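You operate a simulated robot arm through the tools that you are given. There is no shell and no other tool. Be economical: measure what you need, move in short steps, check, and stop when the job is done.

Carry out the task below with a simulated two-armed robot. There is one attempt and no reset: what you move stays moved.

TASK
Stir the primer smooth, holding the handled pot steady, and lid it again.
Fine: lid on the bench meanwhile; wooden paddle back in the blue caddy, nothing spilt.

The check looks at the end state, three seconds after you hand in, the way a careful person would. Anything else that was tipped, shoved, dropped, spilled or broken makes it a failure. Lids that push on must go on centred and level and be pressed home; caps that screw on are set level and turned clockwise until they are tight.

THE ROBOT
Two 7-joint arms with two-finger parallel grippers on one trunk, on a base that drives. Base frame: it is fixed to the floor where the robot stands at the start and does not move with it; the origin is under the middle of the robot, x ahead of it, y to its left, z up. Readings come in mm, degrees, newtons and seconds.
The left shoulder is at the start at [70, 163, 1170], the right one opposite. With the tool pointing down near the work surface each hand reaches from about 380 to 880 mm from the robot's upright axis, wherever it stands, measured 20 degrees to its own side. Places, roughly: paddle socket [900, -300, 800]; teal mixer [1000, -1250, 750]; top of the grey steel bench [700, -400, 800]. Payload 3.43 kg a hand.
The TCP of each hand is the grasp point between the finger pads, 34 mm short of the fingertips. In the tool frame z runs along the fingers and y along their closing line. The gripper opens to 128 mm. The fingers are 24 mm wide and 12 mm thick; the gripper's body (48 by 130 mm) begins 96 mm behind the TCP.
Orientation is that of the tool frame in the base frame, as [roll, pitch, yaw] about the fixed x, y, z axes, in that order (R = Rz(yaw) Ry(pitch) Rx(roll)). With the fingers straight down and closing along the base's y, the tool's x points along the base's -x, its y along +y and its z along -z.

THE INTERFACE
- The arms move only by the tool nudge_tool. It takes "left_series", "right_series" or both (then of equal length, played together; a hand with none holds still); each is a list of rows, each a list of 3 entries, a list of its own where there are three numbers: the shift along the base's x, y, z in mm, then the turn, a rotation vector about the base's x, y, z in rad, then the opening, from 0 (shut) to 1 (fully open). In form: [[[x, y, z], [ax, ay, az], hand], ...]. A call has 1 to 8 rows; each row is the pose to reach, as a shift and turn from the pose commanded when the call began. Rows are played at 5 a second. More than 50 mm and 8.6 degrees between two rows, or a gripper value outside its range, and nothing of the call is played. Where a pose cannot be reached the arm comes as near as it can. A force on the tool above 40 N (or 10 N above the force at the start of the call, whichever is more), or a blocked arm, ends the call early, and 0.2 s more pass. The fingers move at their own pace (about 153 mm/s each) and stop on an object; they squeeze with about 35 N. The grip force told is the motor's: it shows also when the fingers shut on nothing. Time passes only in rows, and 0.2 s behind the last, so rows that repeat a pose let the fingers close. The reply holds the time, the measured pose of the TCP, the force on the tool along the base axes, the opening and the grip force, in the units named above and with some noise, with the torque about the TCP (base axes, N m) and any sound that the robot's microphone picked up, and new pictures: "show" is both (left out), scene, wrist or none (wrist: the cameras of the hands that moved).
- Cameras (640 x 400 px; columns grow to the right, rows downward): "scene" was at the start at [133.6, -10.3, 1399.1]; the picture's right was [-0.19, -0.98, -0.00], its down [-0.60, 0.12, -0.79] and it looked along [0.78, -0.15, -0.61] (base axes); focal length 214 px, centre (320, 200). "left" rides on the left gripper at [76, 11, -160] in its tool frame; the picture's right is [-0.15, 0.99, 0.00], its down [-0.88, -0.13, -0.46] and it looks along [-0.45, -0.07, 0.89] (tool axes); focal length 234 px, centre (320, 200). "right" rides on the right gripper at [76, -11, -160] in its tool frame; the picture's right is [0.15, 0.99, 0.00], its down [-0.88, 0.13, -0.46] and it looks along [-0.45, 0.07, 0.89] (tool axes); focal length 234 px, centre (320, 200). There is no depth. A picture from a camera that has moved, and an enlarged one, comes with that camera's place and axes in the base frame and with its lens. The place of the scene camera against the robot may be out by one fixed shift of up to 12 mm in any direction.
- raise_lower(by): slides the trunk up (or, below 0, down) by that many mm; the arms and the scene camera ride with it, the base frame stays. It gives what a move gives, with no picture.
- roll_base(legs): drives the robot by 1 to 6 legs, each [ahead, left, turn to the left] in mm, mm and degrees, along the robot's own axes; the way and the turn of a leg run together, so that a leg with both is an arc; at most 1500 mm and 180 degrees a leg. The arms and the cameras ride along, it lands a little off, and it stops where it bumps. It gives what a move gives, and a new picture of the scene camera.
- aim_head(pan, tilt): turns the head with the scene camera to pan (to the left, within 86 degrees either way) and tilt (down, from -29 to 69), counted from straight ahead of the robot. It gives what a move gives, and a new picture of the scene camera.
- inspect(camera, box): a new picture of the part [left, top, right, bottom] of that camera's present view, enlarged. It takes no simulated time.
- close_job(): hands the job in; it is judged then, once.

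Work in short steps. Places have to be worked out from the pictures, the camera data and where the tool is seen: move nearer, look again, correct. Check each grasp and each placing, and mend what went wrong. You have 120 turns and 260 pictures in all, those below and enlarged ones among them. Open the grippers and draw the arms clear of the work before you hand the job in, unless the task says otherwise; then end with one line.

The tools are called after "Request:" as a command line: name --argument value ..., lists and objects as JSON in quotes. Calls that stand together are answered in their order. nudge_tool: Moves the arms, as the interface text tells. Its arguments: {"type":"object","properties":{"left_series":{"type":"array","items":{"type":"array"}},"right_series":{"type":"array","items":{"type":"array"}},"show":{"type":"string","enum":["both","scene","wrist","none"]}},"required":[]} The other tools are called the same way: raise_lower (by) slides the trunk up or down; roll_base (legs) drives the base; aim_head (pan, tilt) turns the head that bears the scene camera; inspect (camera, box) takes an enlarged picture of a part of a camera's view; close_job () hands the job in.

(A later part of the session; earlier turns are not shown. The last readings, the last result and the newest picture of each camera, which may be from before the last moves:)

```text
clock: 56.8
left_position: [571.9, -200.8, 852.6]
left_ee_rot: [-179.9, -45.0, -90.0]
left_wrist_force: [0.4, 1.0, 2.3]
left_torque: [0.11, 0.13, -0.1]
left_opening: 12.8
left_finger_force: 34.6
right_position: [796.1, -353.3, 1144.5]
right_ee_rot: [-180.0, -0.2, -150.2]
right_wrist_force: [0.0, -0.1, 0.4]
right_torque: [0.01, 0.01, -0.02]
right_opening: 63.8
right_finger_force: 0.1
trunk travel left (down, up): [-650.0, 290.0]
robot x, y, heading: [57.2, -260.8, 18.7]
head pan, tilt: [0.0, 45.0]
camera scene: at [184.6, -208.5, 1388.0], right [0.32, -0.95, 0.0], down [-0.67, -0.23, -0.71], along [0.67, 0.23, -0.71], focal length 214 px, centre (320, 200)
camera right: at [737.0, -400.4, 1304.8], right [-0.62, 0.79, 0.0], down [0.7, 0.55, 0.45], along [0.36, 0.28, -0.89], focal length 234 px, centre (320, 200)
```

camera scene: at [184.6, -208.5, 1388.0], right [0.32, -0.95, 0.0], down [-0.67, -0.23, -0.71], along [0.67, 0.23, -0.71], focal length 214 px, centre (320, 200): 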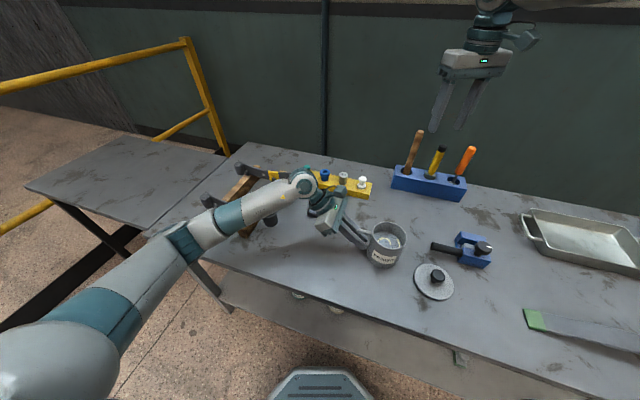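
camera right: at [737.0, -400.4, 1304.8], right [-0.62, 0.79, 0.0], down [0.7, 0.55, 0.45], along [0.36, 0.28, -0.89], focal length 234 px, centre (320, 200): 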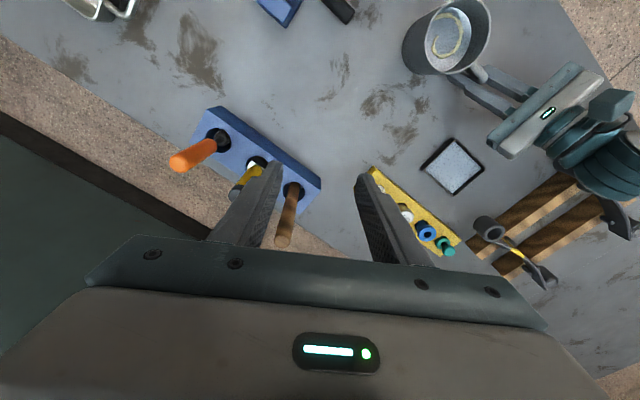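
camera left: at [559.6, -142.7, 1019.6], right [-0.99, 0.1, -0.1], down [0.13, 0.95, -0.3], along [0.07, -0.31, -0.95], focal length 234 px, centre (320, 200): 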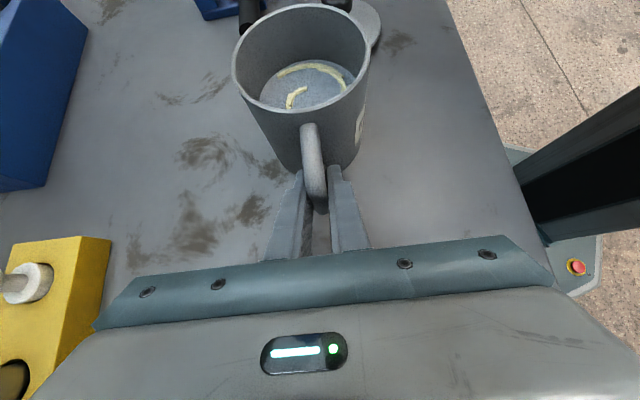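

Paddle top estimates to about (919,-318,1044), leaning slightly. I move above it, tips still higher than its top.

Request:
nudge_tool --right_series '[[[40, 12, 0], [0, 0, 0], 0.5], [[80, 24, -10], [0, 0, 0], 0.5], [[110, 32, -20], [0, 0, 0], 0.5], [[126, 36, -30], [0, 0, 0], 0.5], [[126, 36, -30], [0, 0, 0], 0.5]]'

Request:
inspect --camera "scene" --box '[380, 90, 500, 205]'

```text
clock: 58.0
left_position: [571.7, -202.9, 854.0]
left_ee_rot: [-179.9, -44.9, -89.9]
left_wrist_force: [1.1, -0.3, 0.2]
left_torque: [-0.05, 0.1, 0.1]
left_opening: 12.8
left_finger_force: 34.7
right_position: [871.7, -346.2, 1113.1]
right_ee_rot: [-180.0, 0.1, -150.2]
right_wrist_force: [0.9, 0.6, -0.1]
right_torque: [0.0, 0.02, 0.01]
right_opening: 64.0
right_finger_force: 0.0
right hand out of reach, approached as far as the arm can: row 2, 3, 4, 5
trunk travel left (down, up): [-650.0, 290.0]
robot x, y, heading: [60.5, -258.1, 19.1]
head pan, tilt: [0.0, 45.0]
camera scene: at [183.4, -209.4, 1388.1], right [0.32, -0.95, 0.0], down [-0.67, -0.23, -0.71], along [0.67, 0.23, -0.71], focal length 214 px, centre (320, 200)
camera right: at [812.1, -394.3, 1274.3], right [-0.62, 0.79, 0.0], down [0.7, 0.55, 0.46], along [0.36, 0.28, -0.89], focal length 234 px, centre (320, 200)
```

scene: 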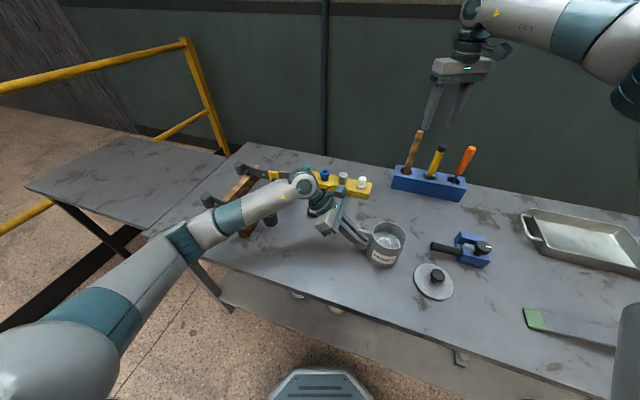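
right: 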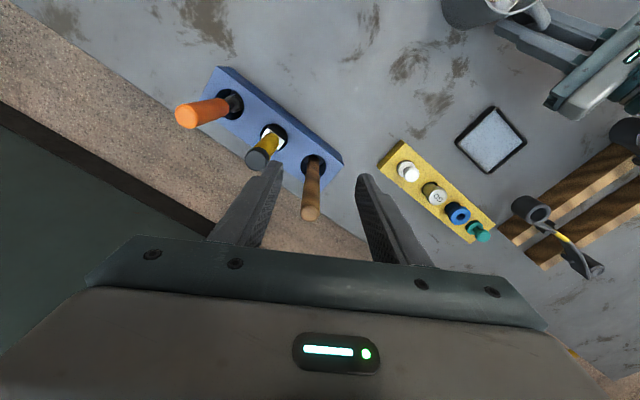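

```text
3.48 times, centred on (440, 148) of scene
camera zoom: at [183.4, -209.4, 1388.1], right [0.32, -0.95, 0.0], down [-0.67, -0.23, -0.71], along [0.67, 0.23, -0.71], focal length 746 px, centre (-97, 383)
```

zoom: 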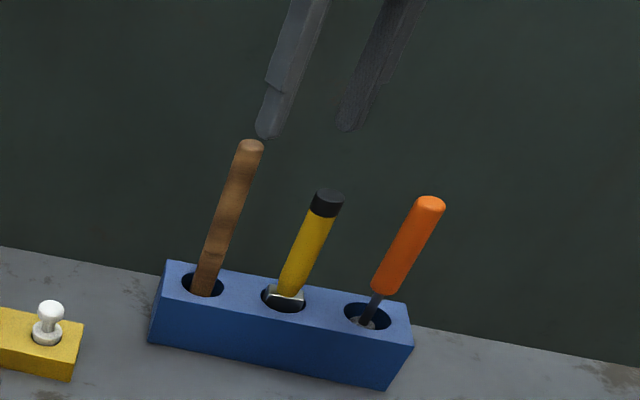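

The paddle is ~35 mm beyond reach. I release the pot with the left hand, back it off, and drive ahead ~55 mm with the right hand raised.

Request:
nudge_tool --left_series '[[[0, 0, 0], [0, 0, 0], 0.3], [[0, 0, 0], [0, 0, 0], 0.8], [[0, 0, 0], [0, 0, 0], 1], [[0, 30, 30], [0, 0, 0], 1], [[0, 65, 65], [0, 0, 0], 1], [[0, 100, 100], [0, 0, 0], 1], [[-20, 120, 140], [0, 0, 0], 1]]' --right_series '[[[-10, 0, 0], [0, 0, 0], 0.5], [[-20, 0, 0], [0, 0, 0], 0.5], [[-30, 0, 5], [0, 0, 0], 0.5], [[-40, 0, 10], [0, 0, 0], 0.5], [[-40, 0, 10], [0, 0, 0], 0.5], [[-40, 0, 10], [0, 0, 0], 0.5], [[-40, 0, 10], [0, 0, 0], 0.5]]' --show "none"

Request:
roll_base --legs '[[54, -18, 0]]'

```text
clock: 59.5
left_position: [551.2, -83.4, 993.8]
left_ee_rot: [-179.8, -45.0, -90.1]
left_wrist_force: [-1.0, -0.1, 0.3]
left_torque: [0.03, 0.02, -0.01]
left_opening: 128.0
left_finger_force: 0.0
right_position: [830.9, -347.2, 1126.7]
right_ee_rot: [-180.0, 0.0, -150.3]
right_wrist_force: [-0.7, 0.4, 0.2]
right_torque: [0.0, -0.02, -0.05]
right_opening: 63.8
right_finger_force: 0.1
trunk travel left (down, up): [-650.0, 290.0]
robot x, y, heading: [58.5, -260.9, 18.7]
head pan, tilt: [0.0, 45.0]
```

```text
clock: 60.7
left_position: [606.6, -82.7, 992.1]
left_ee_rot: [179.9, -44.9, -89.8]
left_wrist_force: [0.4, 0.7, 0.2]
left_torque: [-0.04, 0.02, -0.02]
left_opening: 128.0
left_finger_force: 0.0
right_position: [886.3, -347.9, 1119.3]
right_ee_rot: [179.8, -0.4, -150.3]
right_wrist_force: [0.0, 0.3, -0.2]
right_torque: [-0.01, 0.06, 0.0]
right_opening: 64.2
right_finger_force: 0.1
trunk travel left (down, up): [-650.0, 290.0]
robot x, y, heading: [112.7, -257.5, 18.8]
head pan, tilt: [0.0, 45.0]
stopped in leg 1: the robot was blocked; the commanded pose is now the measured one
camera scene: at [238.4, -208.6, 1387.5], right [0.33, -0.95, 0.0], down [-0.67, -0.23, -0.7], along [0.67, 0.23, -0.71], focal length 214 px, centre (320, 200)
```

scene: 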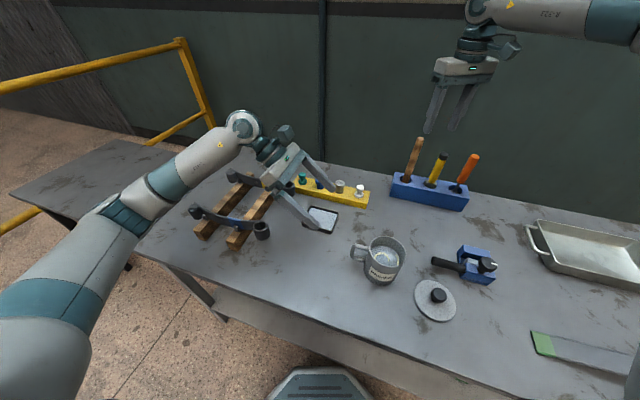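

The drive ended blocked right at its end; let me see what touched.

Request:
inspect --camera "right" --box '[0, 0, 640, 400]'

Request:
inspect --camera "left" --box '[0, 0, 640, 400]'

Request:
aim_head --pan 30 --tilt 60

```text
1.00 times, centred on (320, 200) of right (not enlarged: the box is as wide or as high as the picture)
camera zoom: at [827.6, -394.6, 1280.7], right [-0.62, 0.79, 0.0], down [0.7, 0.55, 0.45], along [0.35, 0.28, -0.89], focal length 234 px, centre (320, 200)
```

zoom: 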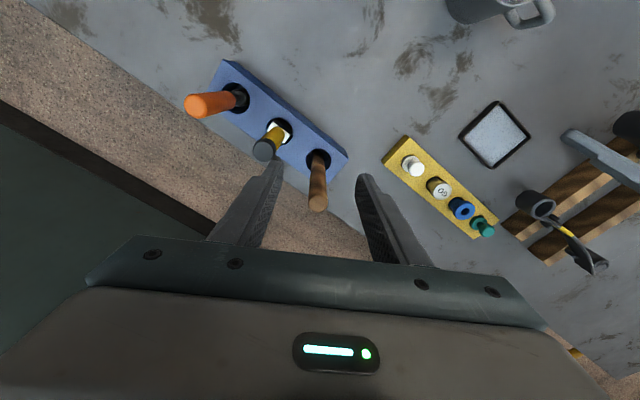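

```text
1.00 times, centred on (320, 200) of left (not enlarged: the box is as wide or as high as the picture)
camera zoom: at [594.7, -23.2, 1158.7], right [-0.99, 0.1, -0.1], down [0.13, 0.95, -0.3], along [0.07, -0.31, -0.95], focal length 234 px, centre (320, 200)
```

zoom: 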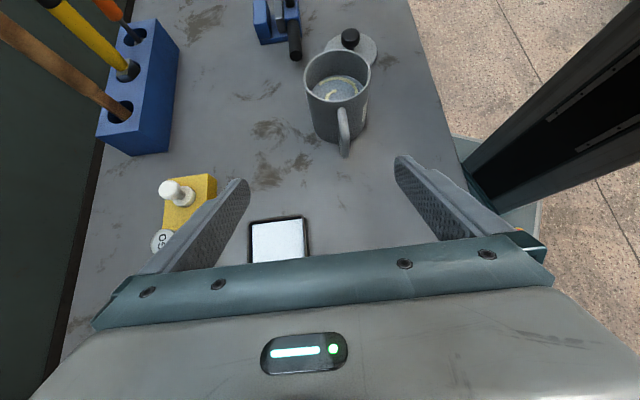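

```text
clock: 61.6
left_position: [603.2, -82.1, 994.0]
left_ee_rot: [180.0, -45.0, -90.0]
left_wrist_force: [-0.7, 0.2, 0.9]
left_torque: [0.01, 0.0, 0.03]
left_opening: 128.0
left_finger_force: 0.0
right_position: [883.9, -347.1, 1123.5]
right_ee_rot: [180.0, -0.1, -150.3]
right_wrist_force: [0.3, 0.6, -1.1]
right_torque: [0.04, -0.01, 0.0]
right_opening: 64.0
right_finger_force: 0.0
trunk travel left (down, up): [-650.0, 290.0]
robot x, y, heading: [110.3, -258.5, 18.9]
head pan, tilt: [30.0, 60.0]
camera scene: at [201.7, -184.6, 1368.6], right [0.75, -0.66, 0.0], down [-0.57, -0.65, -0.5], along [0.33, 0.38, -0.87], focal length 214 px, centre (320, 200)
```

scene: 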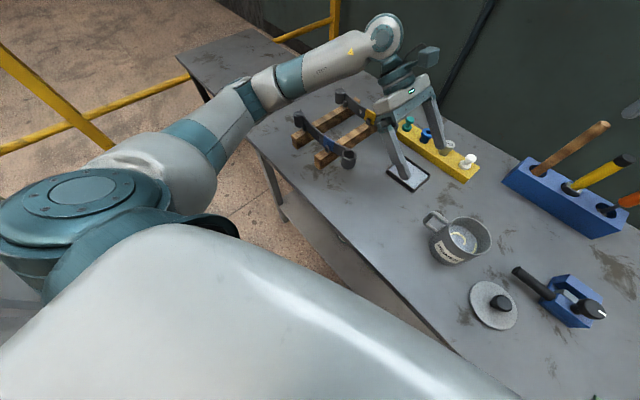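

Nothing on the bench was touched (base toe likely met the shelf). Paddle now triangulates to (926,-319), top z≈1044. I raise the trunk 70 mm to gain reach at height.

Request:
raise_lower --by 70

Request:
nudge_tool --right_series '[[[0, 0, -30], [0, 0, 0], 0.42], [[0, 0, -65], [0, 0, 0], 0.42], [[10, 7, -95], [0, 0, 0], 0.42], [[25, 17, -104], [0, 0, 0], 0.42], [[42, 28, -106], [0, 0, 0], 0.42], [[42, 28, -106], [0, 0, 0], 0.42]]' --show "wrist"

```text
clock: 62.7
left_position: [603.9, -83.5, 1062.6]
left_ee_rot: [180.0, -45.0, -90.0]
left_wrist_force: [0.0, 1.4, -0.3]
left_torque: [-0.03, 0.01, 0.0]
left_opening: 127.9
left_finger_force: 0.1
right_position: [883.0, -347.1, 1193.1]
right_ee_rot: [-179.9, -0.2, -150.2]
right_wrist_force: [0.1, -0.4, -0.1]
right_torque: [-0.02, 0.01, -0.03]
right_opening: 64.0
right_finger_force: 0.2
trunk travel left (down, up): [-720.0, 220.0]
robot x, y, heading: [108.7, -256.8, 19.0]
head pan, tilt: [30.0, 60.0]
```

```text
clock: 64.1
left_position: [603.9, -82.5, 1063.6]
left_ee_rot: [-179.9, -45.0, -90.0]
left_wrist_force: [-0.4, -0.2, 0.3]
left_torque: [-0.01, 0.03, 0.03]
left_opening: 128.0
left_finger_force: 0.1
right_position: [908.1, -331.1, 1089.8]
right_ee_rot: [180.0, -0.2, -150.3]
right_wrist_force: [-0.1, -0.1, -0.1]
right_torque: [0.01, 0.01, 0.03]
right_opening: 53.8
right_finger_force: 0.0
right hand out of reach, approached as far as the arm can: row 5, 6
trunk travel left (down, up): [-720.0, 220.0]
robot x, y, heading: [110.1, -259.7, 19.2]
head pan, tilt: [30.0, 60.0]
camera right: at [848.5, -376.9, 1249.6], right [-0.62, 0.79, 0.0], down [0.7, 0.55, 0.45], along [0.36, 0.28, -0.89], focal length 234 px, centre (320, 200)
```

right: 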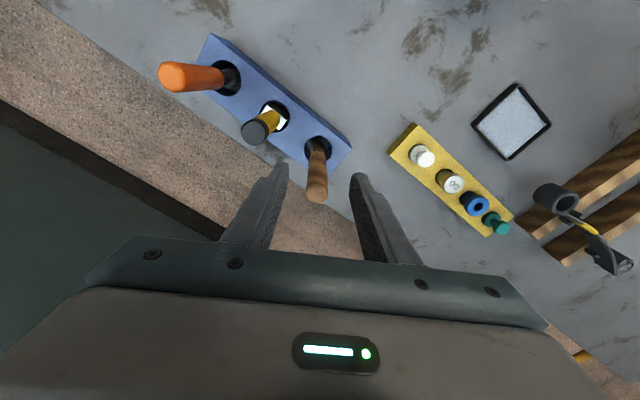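

Reach falls ~35 mm short. Turning the base further left brings the right shoulder forward; I raise the trunk for clearance, back 8 mm and turn 24°.

Request:
raise_lower --by 90

Request:
roll_base --legs '[[-12, 4, 0], [0, 0, 24]]'

Request:
aim_head --pan -40 --tilt 40

```text
clock: 65.3
left_position: [603.4, -82.6, 1153.3]
left_ee_rot: [-179.9, -45.0, -89.9]
left_wrist_force: [0.8, -0.6, 0.2]
left_torque: [-0.02, -0.01, -0.01]
left_opening: 128.1
left_finger_force: 0.1
right_position: [908.1, -329.8, 1177.6]
right_ee_rot: [179.9, -0.2, -150.4]
right_wrist_force: [-0.9, 0.7, -1.0]
right_torque: [-0.01, 0.01, 0.02]
right_opening: 53.8
right_finger_force: 0.0
trunk travel left (down, up): [-810.0, 130.0]
robot x, y, heading: [111.3, -257.6, 18.9]
head pan, tilt: [30.0, 60.0]
```

```text
clock: 67.3
left_position: [479.3, 100.8, 1153.1]
left_ee_rot: [-179.9, -44.9, -66.2]
left_wrist_force: [0.2, -1.0, 0.1]
left_torque: [0.0, -0.02, 0.01]
left_opening: 128.0
left_finger_force: 0.1
right_position: [857.8, -3.5, 1179.5]
right_ee_rot: [-180.0, -0.2, -126.5]
right_wrist_force: [0.3, -0.6, 0.6]
right_torque: [0.01, 0.0, -0.02]
right_opening: 53.9
right_finger_force: 0.0
trunk travel left (down, up): [-810.0, 130.0]
robot x, y, heading: [97.9, -257.4, 42.6]
head pan, tilt: [30.0, 60.0]
camera scene: at [154.7, -153.9, 1528.6], right [0.96, -0.3, 0.0], down [-0.26, -0.83, -0.5], along [0.15, 0.48, -0.87], focal length 214 px, centre (320, 200)
```

scene: 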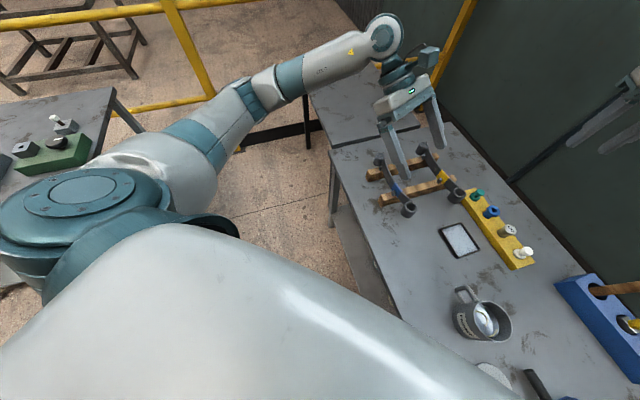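

```text
clock: 68.7
left_position: [479.4, 100.2, 1154.6]
left_ee_rot: [-180.0, -45.1, -66.2]
left_wrist_force: [-0.6, -0.7, -0.1]
left_torque: [-0.02, -0.03, -0.03]
left_opening: 128.1
left_finger_force: 0.3
right_position: [856.8, -1.7, 1179.6]
right_ee_rot: [-180.0, -0.2, -126.5]
right_wrist_force: [-0.2, -0.6, -0.1]
right_torque: [0.02, -0.02, 0.0]
right_opening: 53.8
right_finger_force: 0.1
trunk travel left (down, up): [-810.0, 130.0]
robot x, y, heading: [99.2, -257.9, 42.9]
head pan, tilt: [-40.0, 40.0]
camera scene: at [218.9, -213.0, 1555.3], right [0.05, -1.0, 0.0], down [-0.64, -0.03, -0.77], along [0.76, 0.04, -0.64], focal length 214 px, centre (320, 200)
```

scene: 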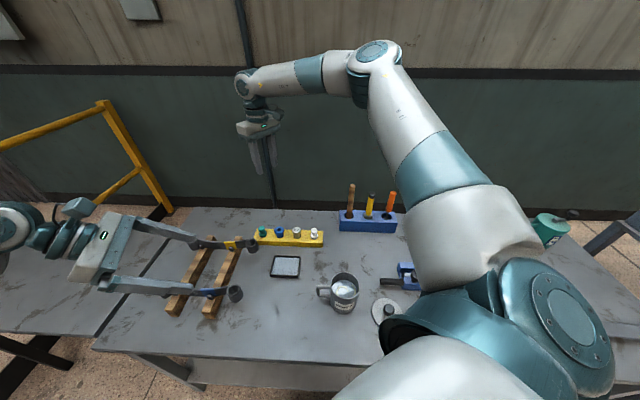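

Now move the right hand over from the left, high, to just in front of the paddle.

Request:
nudge_tool --right_series '[[[0, -45, 0], [0, 0, -0.05], 0.42], [[0, -92, 0], [0, 0, -0.1], 0.42], [[0, -139, 0], [0, 0, -0.15], 0.42], [[0, -186, 0], [0, 0, -0.2], 0.42], [[5, -232, -5], [0, 0, -0.25], 0.42], [[12, -276, -20], [0, 0, -0.3], 0.42], [[23, -318, -40], [0, 0, -0.3], 0.42]]'

```text
clock: 70.3
left_position: [479.4, 99.3, 1154.6]
left_ee_rot: [-179.9, -44.8, -66.2]
left_wrist_force: [-0.6, -0.2, -0.4]
left_torque: [0.0, 0.0, 0.01]
left_opening: 127.8
left_finger_force: 0.0
right_position: [881.0, -322.4, 1139.5]
right_ee_rot: [180.0, -0.2, -143.7]
right_wrist_force: [0.4, 0.5, -0.6]
right_torque: [0.05, 0.04, -0.01]
right_opening: 53.6
right_finger_force: 0.0
trunk travel left (down, up): [-810.0, 130.0]
robot x, y, heading: [96.0, -257.4, 42.7]
head pan, tilt: [-40.0, 40.0]
camera scene: at [219.8, -215.9, 1555.4], right [0.05, -1.0, 0.0], down [-0.64, -0.03, -0.77], along [0.76, 0.04, -0.64], focal length 214 px, centre (320, 200)
camera right: at [827.8, -375.8, 1300.0], right [-0.7, 0.71, 0.0], down [0.63, 0.63, 0.45], along [0.32, 0.32, -0.89], focal length 234 px, centre (320, 200)
```

scene: 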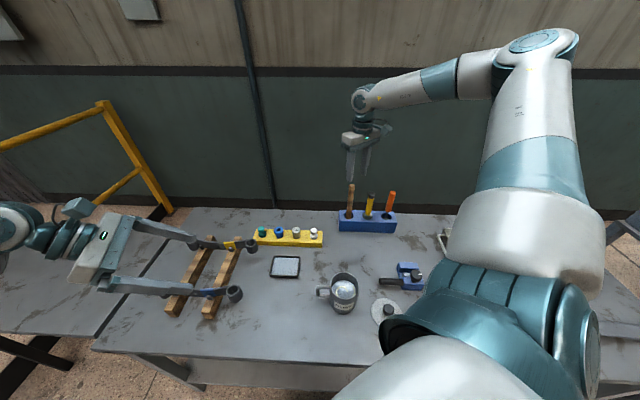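
right: 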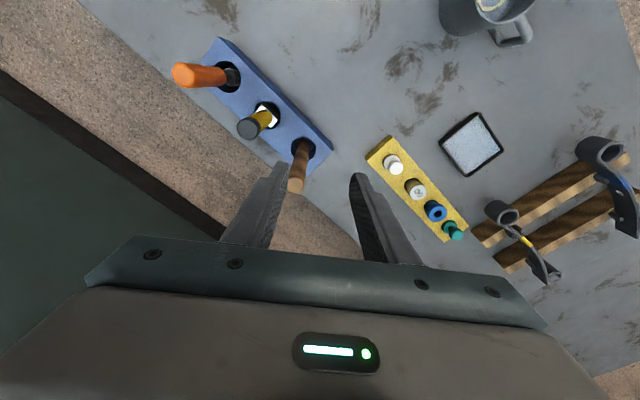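

Several views agree: paddle top ≈ (936,-314,1032), caddy top ≈ z 878. Move above it with tips at 1056 and look.

Request:
nudge_tool --right_series '[[[20, 3, -20], [0, 0, 0], 0.42], [[40, 6, -40], [0, 0, 0], 0.42], [[55, 8, -48], [0, 0, 0], 0.42], [[55, 8, -48], [0, 0, 0], 0.42]]'

Request:
inspect --camera "scene" --box '[300, 140, 420, 240]'

```text
clock: 71.3
left_position: [478.4, 99.9, 1153.9]
left_ee_rot: [-179.9, -44.9, -66.2]
left_wrist_force: [0.0, 0.4, 0.9]
left_torque: [0.0, -0.01, -0.05]
left_opening: 128.1
left_finger_force: 0.0
right_position: [935.0, -312.6, 1090.8]
right_ee_rot: [-179.9, -0.2, -143.7]
right_wrist_force: [0.0, 0.5, 0.3]
right_torque: [0.01, 0.01, 0.02]
right_opening: 53.8
right_finger_force: 0.0
trunk travel left (down, up): [-810.0, 130.0]
robot x, y, heading: [100.6, -257.9, 42.8]
head pan, tilt: [-40.0, 40.0]
camera scene: at [218.8, -213.4, 1555.4], right [0.05, -1.0, 0.0], down [-0.64, -0.03, -0.77], along [0.77, 0.04, -0.64], focal length 214 px, centre (320, 200)
camera right: at [881.8, -366.5, 1251.8], right [-0.7, 0.71, 0.0], down [0.63, 0.63, 0.45], along [0.32, 0.32, -0.89], focal length 234 px, centre (320, 200)
```

scene: 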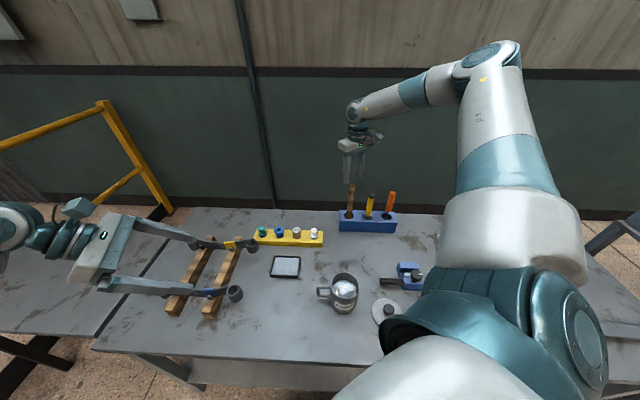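
right: 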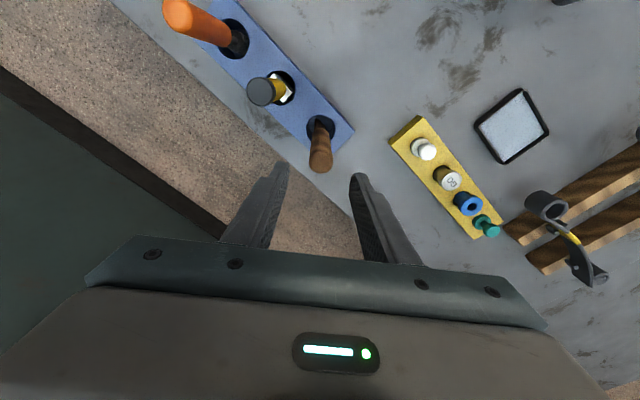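

```text
4.00 times, centred on (360, 190) of scene
camera zoom: at [218.8, -213.4, 1555.4], right [0.05, -1.0, 0.0], down [-0.64, -0.03, -0.77], along [0.77, 0.04, -0.64], focal length 858 px, centre (160, 240)
```

zoom: 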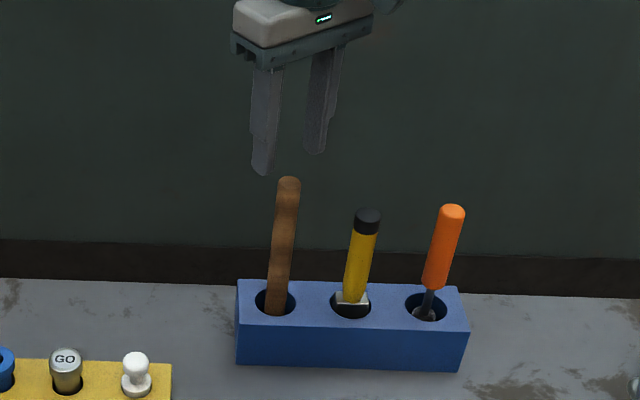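

The paddle is centred between the fingers in both views. Descend to z ≈ 975.

Request:
nudge_tool --right_series '[[[0, 0, -35], [0, 0, 0], 0.42], [[0, 0, -70], [0, 0, 0], 0.42], [[0, 0, -100], [0, 0, 0], 0.42], [[0, 0, -114], [0, 0, 0], 0.42]]' --show "wrist"

Request:
inspect --camera "scene" --box '[300, 140, 420, 240]'

```text
clock: 72.3
left_position: [480.1, 100.0, 1153.8]
left_ee_rot: [-179.8, -45.0, -66.3]
left_wrist_force: [-0.4, -0.5, 0.6]
left_torque: [-0.01, 0.0, 0.0]
left_opening: 127.9
left_finger_force: 0.0
right_position: [935.5, -313.1, 977.8]
right_ee_rot: [-179.9, -0.2, -143.7]
right_wrist_force: [-0.2, -0.7, 0.3]
right_torque: [-0.01, 0.01, 0.0]
right_opening: 53.7
right_finger_force: 0.1
trunk travel left (down, up): [-810.0, 130.0]
robot x, y, heading: [99.1, -259.3, 42.5]
head pan, tilt: [-40.0, 40.0]
camera right: at [881.6, -366.2, 1137.0], right [-0.7, 0.71, 0.0], down [0.63, 0.63, 0.45], along [0.32, 0.32, -0.89], focal length 234 px, centre (320, 200)
```

right: 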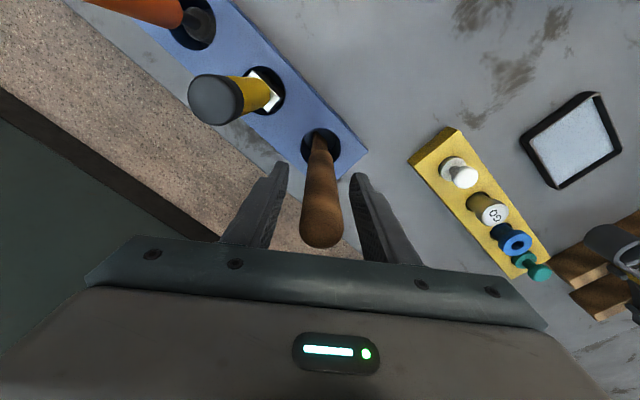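

```text
4.00 times, centred on (360, 190) of scene
camera zoom: at [219.5, -213.0, 1555.3], right [0.05, -1.0, 0.0], down [-0.64, -0.03, -0.77], along [0.76, 0.04, -0.64], focal length 858 px, centre (160, 240)
```

zoom: 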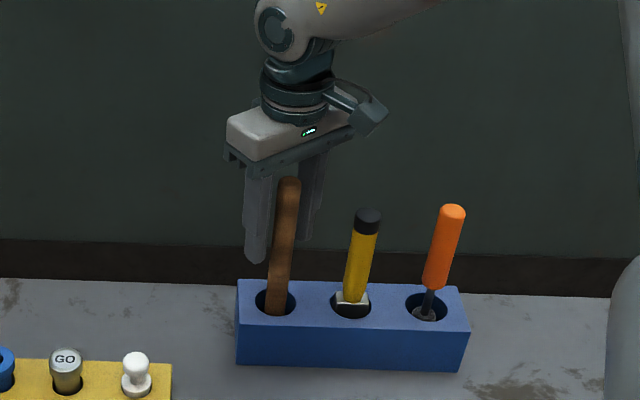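

Paddle is between the pads. Close.

Request:
nudge_tool --right_series '[[[0, 0, 0], [0, 0, 0], 0.3], [[0, 0, 0], [0, 0, 0], 0.2], [[0, 0, 0], [0, 0, 0], 0.1], [[0, 0, 0], [0, 0, 0], 0.0], [[0, 0, 0], [0, 0, 0], 0.0]]' --show "wrist"

Request:
inspect --camera "scene" --box '[300, 140, 420, 240]'

```text
clock: 73.5
left_position: [478.5, 101.1, 1154.9]
left_ee_rot: [-179.8, -45.0, -66.3]
left_wrist_force: [-1.1, 1.2, -0.1]
left_torque: [0.01, -0.01, 0.02]
left_opening: 128.2
left_finger_force: 0.1
right_position: [934.5, -312.9, 977.7]
right_ee_rot: [-180.0, -0.2, -143.7]
right_wrist_force: [-0.9, 0.1, 1.3]
right_torque: [0.01, 0.01, -0.02]
right_opening: 23.0
right_finger_force: 34.7
trunk travel left (down, up): [-810.0, 130.0]
robot x, y, heading: [99.8, -255.1, 42.8]
head pan, tilt: [-40.0, 40.0]
camera right: at [881.4, -366.2, 1137.5], right [-0.7, 0.71, 0.0], down [0.63, 0.63, 0.45], along [0.32, 0.32, -0.89], focal length 234 px, centre (320, 200)
```

right: 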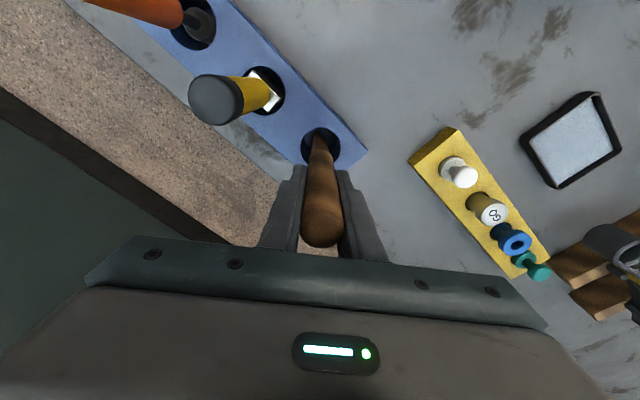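

```text
4.00 times, centred on (360, 190) of scene
camera zoom: at [219.2, -213.2, 1555.3], right [0.05, -1.0, 0.0], down [-0.64, -0.03, -0.77], along [0.76, 0.04, -0.64], focal length 858 px, centre (160, 240)
```

zoom: 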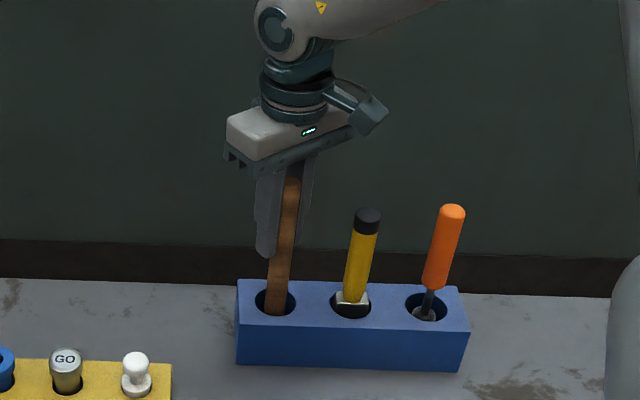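

Gripped (23 mm, 35 N). Lift it straight out with the trunk.

Request:
raise_lower --by 125

Request:
inspect --camera "scene" --box '[260, 120, 460, 280]'

Request:
inspect --camera "right" --box '[0, 0, 640, 400]'

```text
clock: 75.1
left_position: [478.8, 100.8, 1277.6]
left_ee_rot: [-179.8, -45.1, -66.1]
left_wrist_force: [0.3, -0.2, -0.4]
left_torque: [-0.04, 0.0, 0.03]
left_opening: 127.7
left_finger_force: 0.1
right_position: [935.0, -313.3, 1102.2]
right_ee_rot: [180.0, -0.2, -143.6]
right_wrist_force: [-0.7, 0.3, -0.9]
right_torque: [0.01, 0.0, 0.0]
right_opening: 22.7
right_finger_force: 34.7
trunk travel left (down, up): [-935.0, 5.0]
robot x, y, heading: [99.6, -257.4, 42.6]
head pan, tilt: [-40.0, 40.0]
```

```text
2.50 times, centred on (360, 200) of scene
camera zoom: at [219.4, -213.1, 1680.2], right [0.05, -1.0, 0.0], down [-0.64, -0.03, -0.77], along [0.76, 0.04, -0.64], focal length 536 px, centre (220, 200)
```

zoom: 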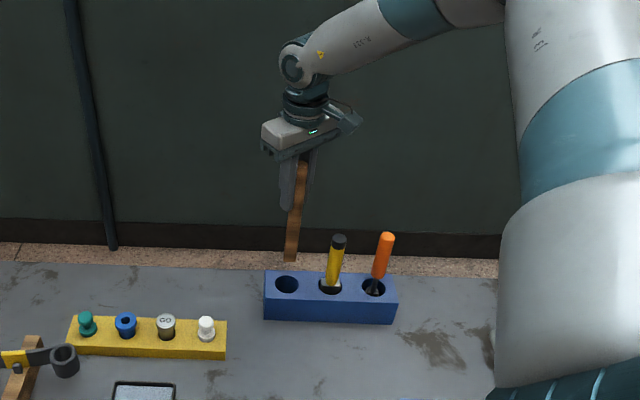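

```text
1.00 times, centred on (320, 200) of right (not enlarged: the box is as wide or as high as the picture)
camera zoom: at [881.6, -366.2, 1262.3], right [-0.7, 0.71, 0.0], down [0.63, 0.63, 0.45], along [0.32, 0.32, -0.89], focal length 234 px, centre (320, 200)
```

zoom: 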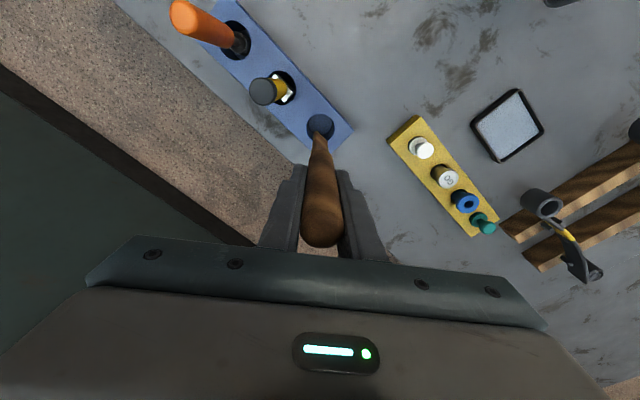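

Paddle is out (tip ≈ TCP −172). Now draw the hand back and up, then I'll lower the trunk.

Request:
nudge_tool --right_series '[[[0, 0, 30], [0, 0, 0], 0], [[-20, 0, 60], [0, 0, 0], 0], [[-50, 0, 90], [0, 0, 0], 0], [[-80, 0, 120], [0, 0, 0], 0], [[-110, 0, 150], [0, 0, 0], 0], [[-140, 0, 180], [0, 0, 0], 0], [[-165, 0, 205], [0, 0, 0], 0], [[-185, 0, 220], [0, 0, 0], 0]]' --show "scene"

```text
clock: 76.9
left_position: [478.4, 100.4, 1280.2]
left_ee_rot: [-179.7, -45.0, -66.2]
left_wrist_force: [-0.1, -0.5, 1.0]
left_torque: [0.03, 0.0, -0.01]
left_opening: 127.8
left_finger_force: 0.1
right_position: [748.0, -313.2, 1324.0]
right_ee_rot: [180.0, -0.2, -143.7]
right_wrist_force: [1.1, -0.1, -0.2]
right_torque: [0.02, -0.01, -0.04]
right_opening: 23.2
right_finger_force: 35.4
trunk travel left (down, up): [-935.0, 5.0]
robot x, y, heading: [102.5, -254.6, 42.9]
head pan, tilt: [-40.0, 40.0]
camera scene: at [218.2, -213.4, 1680.4], right [0.05, -1.0, 0.0], down [-0.64, -0.03, -0.77], along [0.77, 0.04, -0.64], focal length 214 px, centre (320, 200)
```

scene: 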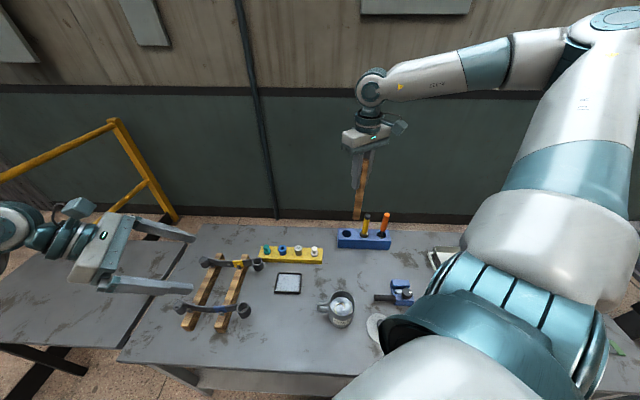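

Now back to heading ~19°, base x ≈ 80, and lower the trunk by 225.

Request:
roll_base --legs '[[-15, 14, 0], [0, 0, -24]]'

Request:
raise_lower --by -225

Request:
aim_head --pan -15 --tilt 48

```text
clock: 78.9
left_position: [573.0, -84.1, 1278.3]
left_ee_rot: [-179.9, -44.9, -90.3]
left_wrist_force: [-0.6, 0.1, 0.4]
left_torque: [-0.02, 0.02, 0.0]
left_opening: 128.1
left_finger_force: 0.1
right_position: [650.5, -572.0, 1323.9]
right_ee_rot: [179.9, -0.2, -167.8]
right_wrist_force: [-0.4, 0.3, 0.2]
right_torque: [0.06, 0.03, 0.0]
right_opening: 22.6
right_finger_force: 35.2
trunk travel left (down, up): [-935.0, 5.0]
robot x, y, heading: [77.9, -257.6, 18.6]
head pan, tilt: [-40.0, 40.0]
camera scene: at [204.2, -264.8, 1680.3], right [-0.36, -0.93, 0.0], down [-0.6, 0.23, -0.77], along [0.71, -0.28, -0.64], focal length 214 px, centre (320, 200)
```

scene: 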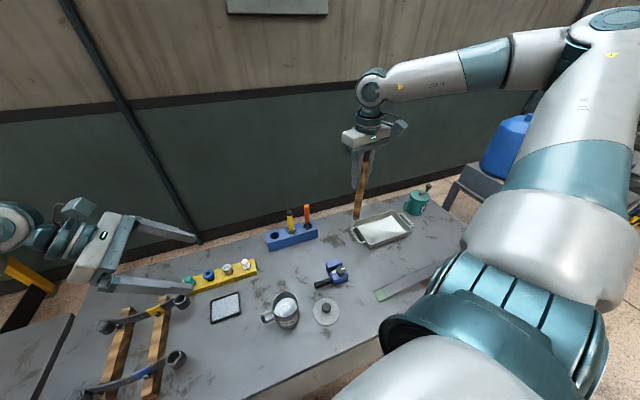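

```text
clock: 81.3
left_position: [571.6, -85.7, 1054.0]
left_ee_rot: [-179.9, -44.8, -90.3]
left_wrist_force: [0.1, 1.0, -0.3]
left_torque: [0.0, 0.0, 0.02]
left_opening: 128.1
left_finger_force: 0.1
right_position: [649.1, -573.4, 1098.4]
right_ee_rot: [180.0, -0.2, -167.8]
right_wrist_force: [-0.7, 0.4, -1.0]
right_torque: [0.02, -0.02, -0.02]
right_opening: 23.0
right_finger_force: 35.0
trunk travel left (down, up): [-710.0, 230.0]
robot x, y, heading: [81.0, -255.7, 18.7]
head pan, tilt: [-40.0, 40.0]
```

```text
clock: 82.2
left_position: [570.6, -85.2, 1052.9]
left_ee_rot: [-179.8, -44.9, -90.3]
left_wrist_force: [0.1, -0.4, -0.7]
left_torque: [0.02, -0.02, 0.02]
left_opening: 128.3
left_finger_force: 0.1
right_position: [650.9, -574.5, 1098.9]
right_ee_rot: [-179.9, -0.2, -167.8]
right_wrist_force: [-0.6, -0.2, 0.2]
right_torque: [0.03, 0.01, -0.02]
right_opening: 22.9
right_finger_force: 35.1
trunk travel left (down, up): [-710.0, 230.0]
robot x, y, heading: [77.9, -255.4, 18.6]
head pan, tilt: [-15.0, 48.0]
camera scene: at [202.8, -230.4, 1443.9], right [0.06, -1.0, 0.0], down [-0.74, -0.05, -0.67], along [0.67, 0.04, -0.74], focal length 214 px, centre (320, 200)
```

scene: 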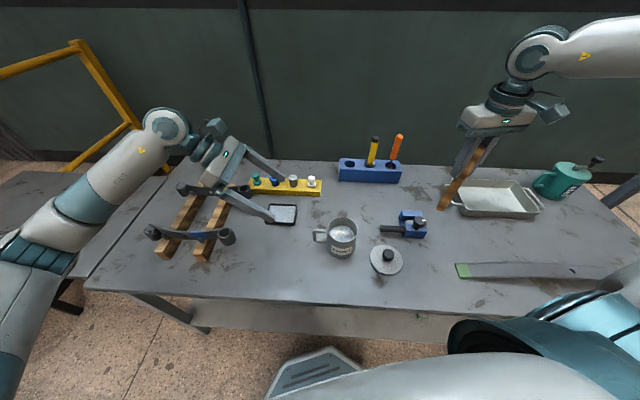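

Left hand to the handle via the standoff, in one go (known position).

Request:
nudge_tool --left_series '[[[1, -6, -45], [0, 0, 0], 1], [[2, -17, -99], [0, 0, 0], 1], [[2, -42, -124], [0, 0, 0], 1], [[2, -67, -149], [0, 0, 0], 1], [[2, -92, -174], [0, 0, 0], 1], [[2, -107, -189], [0, 0, 0], 1], [[2, -117, -199], [0, 0, 0], 1]]' --show "wrist"

```text
refused: row 2 steps farther than a row can; nothing moved
```

Row 2 was just over the step limit; resend with smaller steps.

Request:
nudge_tool --left_series '[[[1, -5, -35], [0, 0, 0], 1], [[2, -10, -68], [0, 0, 0], 1], [[2, -17, -99], [0, 0, 0], 1], [[2, -47, -129], [0, 0, 0], 1], [[2, -77, -159], [0, 0, 0], 1], [[2, -102, -184], [0, 0, 0], 1], [[2, -117, -199], [0, 0, 0], 1]]' --show "wrist"

```text
clock: 83.8
left_position: [573.5, -204.0, 854.3]
left_ee_rot: [-179.9, -44.9, -90.3]
left_wrist_force: [0.7, 0.1, 0.0]
left_torque: [0.03, 0.01, 0.01]
left_opening: 128.1
left_finger_force: 0.1
right_position: [650.0, -574.0, 1098.7]
right_ee_rot: [179.9, -0.1, -167.8]
right_wrist_force: [-0.2, 0.1, -0.8]
right_torque: [0.01, 0.0, -0.01]
right_opening: 22.6
right_finger_force: 35.3
trunk travel left (down, up): [-710.0, 230.0]
robot x, y, heading: [78.9, -261.1, 19.0]
head pan, tilt: [-15.0, 48.0]
camera left: at [560.3, -143.5, 1020.5], right [-0.99, 0.11, -0.1], down [0.13, 0.94, -0.3], along [0.07, -0.31, -0.95], focal length 234 px, centre (320, 200)
```

left: 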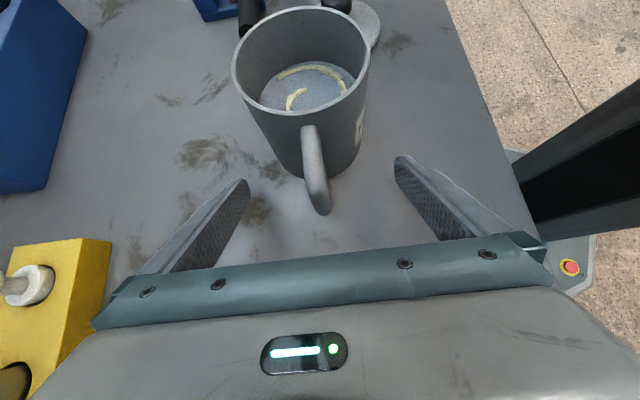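

Handle is in place between the fingers. Close the left, and bring the right hand with the paddle in high towards the pot.

Request:
nudge_tool --left_series '[[[0, 0, 0], [0, 0, 0], 0.5], [[0, 0, 0], [0, 0, 0], 0.2], [[0, 0, 0], [0, 0, 0], 0.1], [[0, 0, 0], [0, 0, 0], 0], [[0, 0, 0], [0, 0, 0], 0], [[0, 0, 0], [0, 0, 0], 0]]' --right_series '[[[-10, 30, 15], [0, 0, 0], 0], [[-20, 65, 30], [0, 0, 0], 0], [[-30, 100, 30], [0, 0, 0], 0], [[-45, 135, 30], [0, 0, 0], 0], [[-55, 165, 30], [0, 0, 0], 0], [[-60, 190, 30], [0, 0, 0], 0]]'

```text
clock: 85.2
left_position: [571.8, -201.9, 854.3]
left_ee_rot: [-180.0, -45.0, -90.4]
left_wrist_force: [0.0, 0.6, 1.1]
left_torque: [0.13, 0.06, 0.01]
left_opening: 12.9
left_finger_force: 35.3
right_position: [589.6, -382.1, 1128.5]
right_ee_rot: [179.9, -0.2, -167.7]
right_wrist_force: [-0.2, -0.3, -0.4]
right_torque: [-0.03, 0.01, 0.02]
right_opening: 22.8
right_finger_force: 35.3
trunk travel left (down, up): [-710.0, 230.0]
robot x, y, heading: [79.7, -258.4, 18.5]
head pan, tilt: [-15.0, 48.0]
camera scene: at [203.0, -229.1, 1443.8], right [0.06, -1.0, 0.0], down [-0.74, -0.05, -0.67], along [0.67, 0.04, -0.74], focal length 214 px, centre (320, 200)
camera right: at [519.1, -409.4, 1288.6], right [-0.35, 0.94, 0.0], down [0.83, 0.31, 0.45], along [0.42, 0.16, -0.89], focal length 234 px, centre (320, 200)
camera left: at [560.3, -142.2, 1020.9], right [-0.99, 0.11, -0.1], down [0.14, 0.94, -0.3], along [0.07, -0.31, -0.95], focal length 234 px, centre (320, 200)
```

scene: 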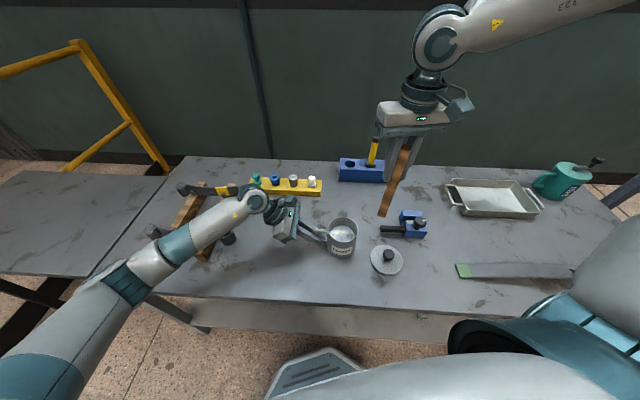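
right: 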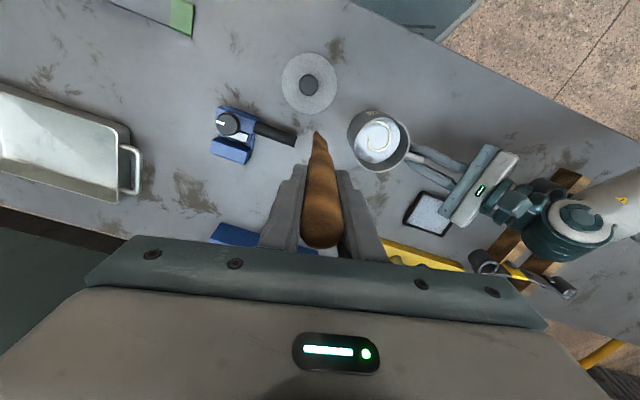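
left: 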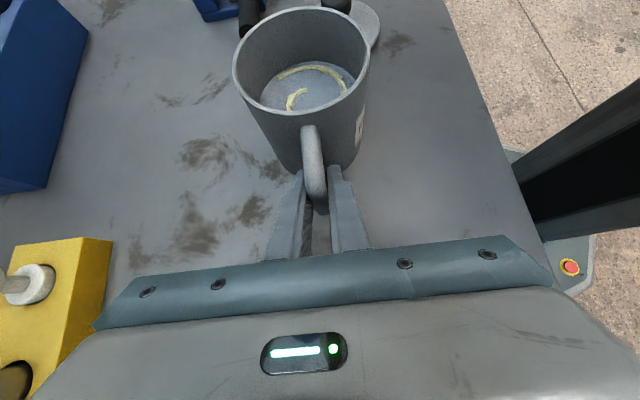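

Pot is held (35 N). Paddle hangs vertical with its tip ≈ (−10,−6) from the TCP. Move it over the pot centre, tip still above the rim, and check.

Request:
nudge_tool --right_series '[[[-3, 35, 0], [0, 0, 0], 0], [[-6, 70, 0], [0, 0, 0], 0], [[-8.5, 105, 0], [0, 0, 0], 0], [[-8.5, 105, -15], [0, 0, 0], 0]]' --show "wrist"

Request:
inspect --camera "left" --box '[160, 0, 480, 200]'

Request:
inspect --camera "scene" --box '[280, 140, 420, 270]'

```text
clock: 86.2
left_position: [572.8, -203.0, 854.3]
left_ee_rot: [-179.9, -44.9, -90.3]
left_wrist_force: [0.8, 0.9, -0.4]
left_torque: [0.01, 0.07, 0.09]
left_opening: 12.9
left_finger_force: 35.1
right_position: [581.0, -279.4, 1112.8]
right_ee_rot: [-179.9, -0.2, -167.8]
right_wrist_force: [-0.7, -0.3, -1.6]
right_torque: [-0.01, -0.05, 0.01]
right_opening: 22.4
right_finger_force: 35.1
trunk travel left (down, up): [-710.0, 230.0]
robot x, y, heading: [78.6, -258.1, 18.9]
head pan, tilt: [-15.0, 48.0]
camera right: at [510.3, -306.0, 1273.3], right [-0.35, 0.94, 0.0], down [0.83, 0.31, 0.45], along [0.42, 0.16, -0.89], focal length 234 px, centre (320, 200)
```

right: 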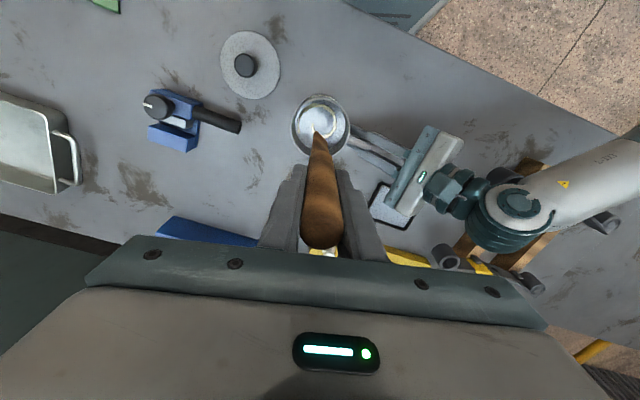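

```text
2.00 times, centred on (320, 100) of left
camera zoom: at [560.4, -142.8, 1021.1], right [-0.99, 0.11, -0.11], down [0.13, 0.94, -0.3], along [0.07, -0.31, -0.95], focal length 468 px, centre (320, 400)
```

zoom: 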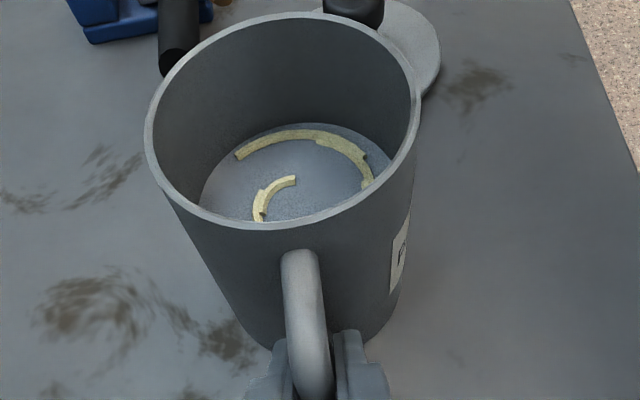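

```text
3.08 times, centred on (350, 205) of scene
camera zoom: at [202.6, -230.5, 1443.9], right [0.06, -1.0, 0.0], down [-0.74, -0.05, -0.67], along [0.67, 0.04, -0.74], focal length 660 px, centre (228, 185)
```

zoom: 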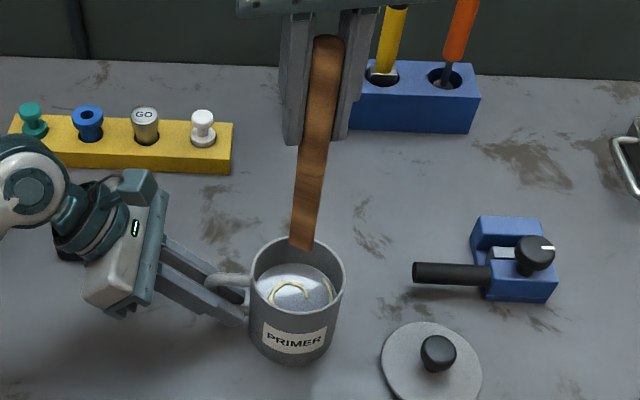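

Both views put the tip at about (+10,−3) from the pot centre. Correct and descend into the pot to TCP z ≈ 1000.

Request:
nudge_tool --right_series '[[[-10, 3, 0], [0, 0, 0], 0], [[-10, 3, -30], [0, 0, 0], 0], [[-10, 3, -60], [0, 0, 0], 0], [[-10, 3, -90], [0, 0, 0], 0], [[-10, 3, -110], [0, 0, 0], 0]]' --show "none"

Request:
inspect --camera "left" --box '[160, 0, 480, 200]'

Request:
inspect --camera "scene" --box '[280, 140, 420, 270]'

```text
clock: 87.4
left_position: [572.8, -202.7, 853.9]
left_ee_rot: [-179.9, -45.0, -90.3]
left_wrist_force: [-0.6, 0.3, -0.4]
left_torque: [0.04, 0.23, -0.08]
left_opening: 12.6
left_finger_force: 35.0
right_position: [571.7, -276.5, 1003.3]
right_ee_rot: [179.9, -0.1, -167.8]
right_wrist_force: [0.8, 0.5, -0.3]
right_torque: [0.04, -0.01, 0.03]
right_opening: 22.6
right_finger_force: 35.6
trunk travel left (down, up): [-710.0, 230.0]
robot x, y, heading: [75.4, -257.6, 18.8]
head pan, tilt: [-15.0, 48.0]
```

```text
2.00 times, centred on (320, 100) of left
camera zoom: at [560.3, -142.9, 1021.0], right [-0.99, 0.11, -0.1], down [0.13, 0.94, -0.3], along [0.07, -0.31, -0.95], focal length 468 px, centre (320, 400)
```

zoom: 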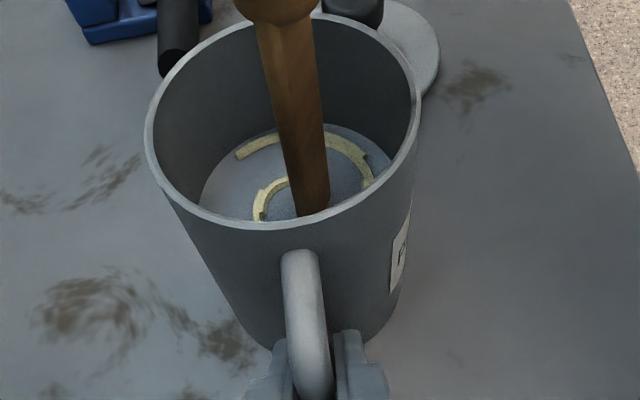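

```text
3.08 times, centred on (350, 205) of scene
camera zoom: at [202.9, -230.2, 1443.9], right [0.06, -1.0, 0.0], down [-0.74, -0.05, -0.67], along [0.67, 0.04, -0.74], focal length 660 px, centre (228, 185)
```

zoom: 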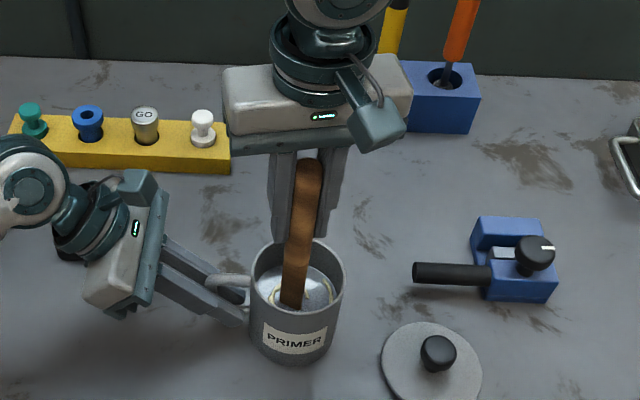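

Paddle tip is centred in the liquid. I lower 12 mm more and start circling at radius ~16 mm.

Request:
nudge_tool --right_series '[[[0, 0, -6], [0, 0, 0], 0], [[0, 0, -12], [0, 0, 0], 0], [[8, 0, -12], [0, 0, 0], 0], [[16, 0, -12], [0, 0, 0], 0], [[11.3, 11.3, -12], [0, 0, 0], 0], [[0, 16, -12], [0, 0, 0], 0], [[-11.3, 11.3, -12], [0, 0, 0], 0], [[-16, 0, -12], [0, 0, 0], 0]]' --show "none"

Request:
inspect --camera "left" --box '[160, 0, 480, 200]'

```text
clock: 89.2
left_position: [572.3, -203.7, 854.8]
left_ee_rot: [-179.8, -44.8, -90.3]
left_wrist_force: [-0.1, -2.4, 0.0]
left_torque: [-0.08, 0.1, 0.04]
left_opening: 12.5
left_finger_force: 35.2
right_position: [554.8, -276.3, 991.1]
right_ee_rot: [-180.0, -0.1, -167.8]
right_wrist_force: [1.0, 1.6, -0.8]
right_torque: [0.22, -0.11, 0.01]
right_opening: 22.7
right_finger_force: 34.8
trunk travel left (down, up): [-710.0, 230.0]
robot x, y, heading: [79.3, -256.7, 18.8]
head pan, tilt: [-15.0, 48.0]
```

```text
2.00 times, centred on (320, 100) of left
camera zoom: at [560.1, -143.1, 1021.0], right [-0.99, 0.11, -0.1], down [0.13, 0.94, -0.3], along [0.07, -0.31, -0.95], focal length 468 px, centre (320, 400)
```

zoom: 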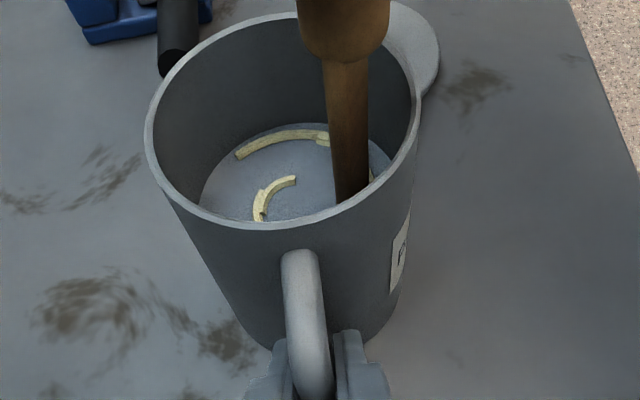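

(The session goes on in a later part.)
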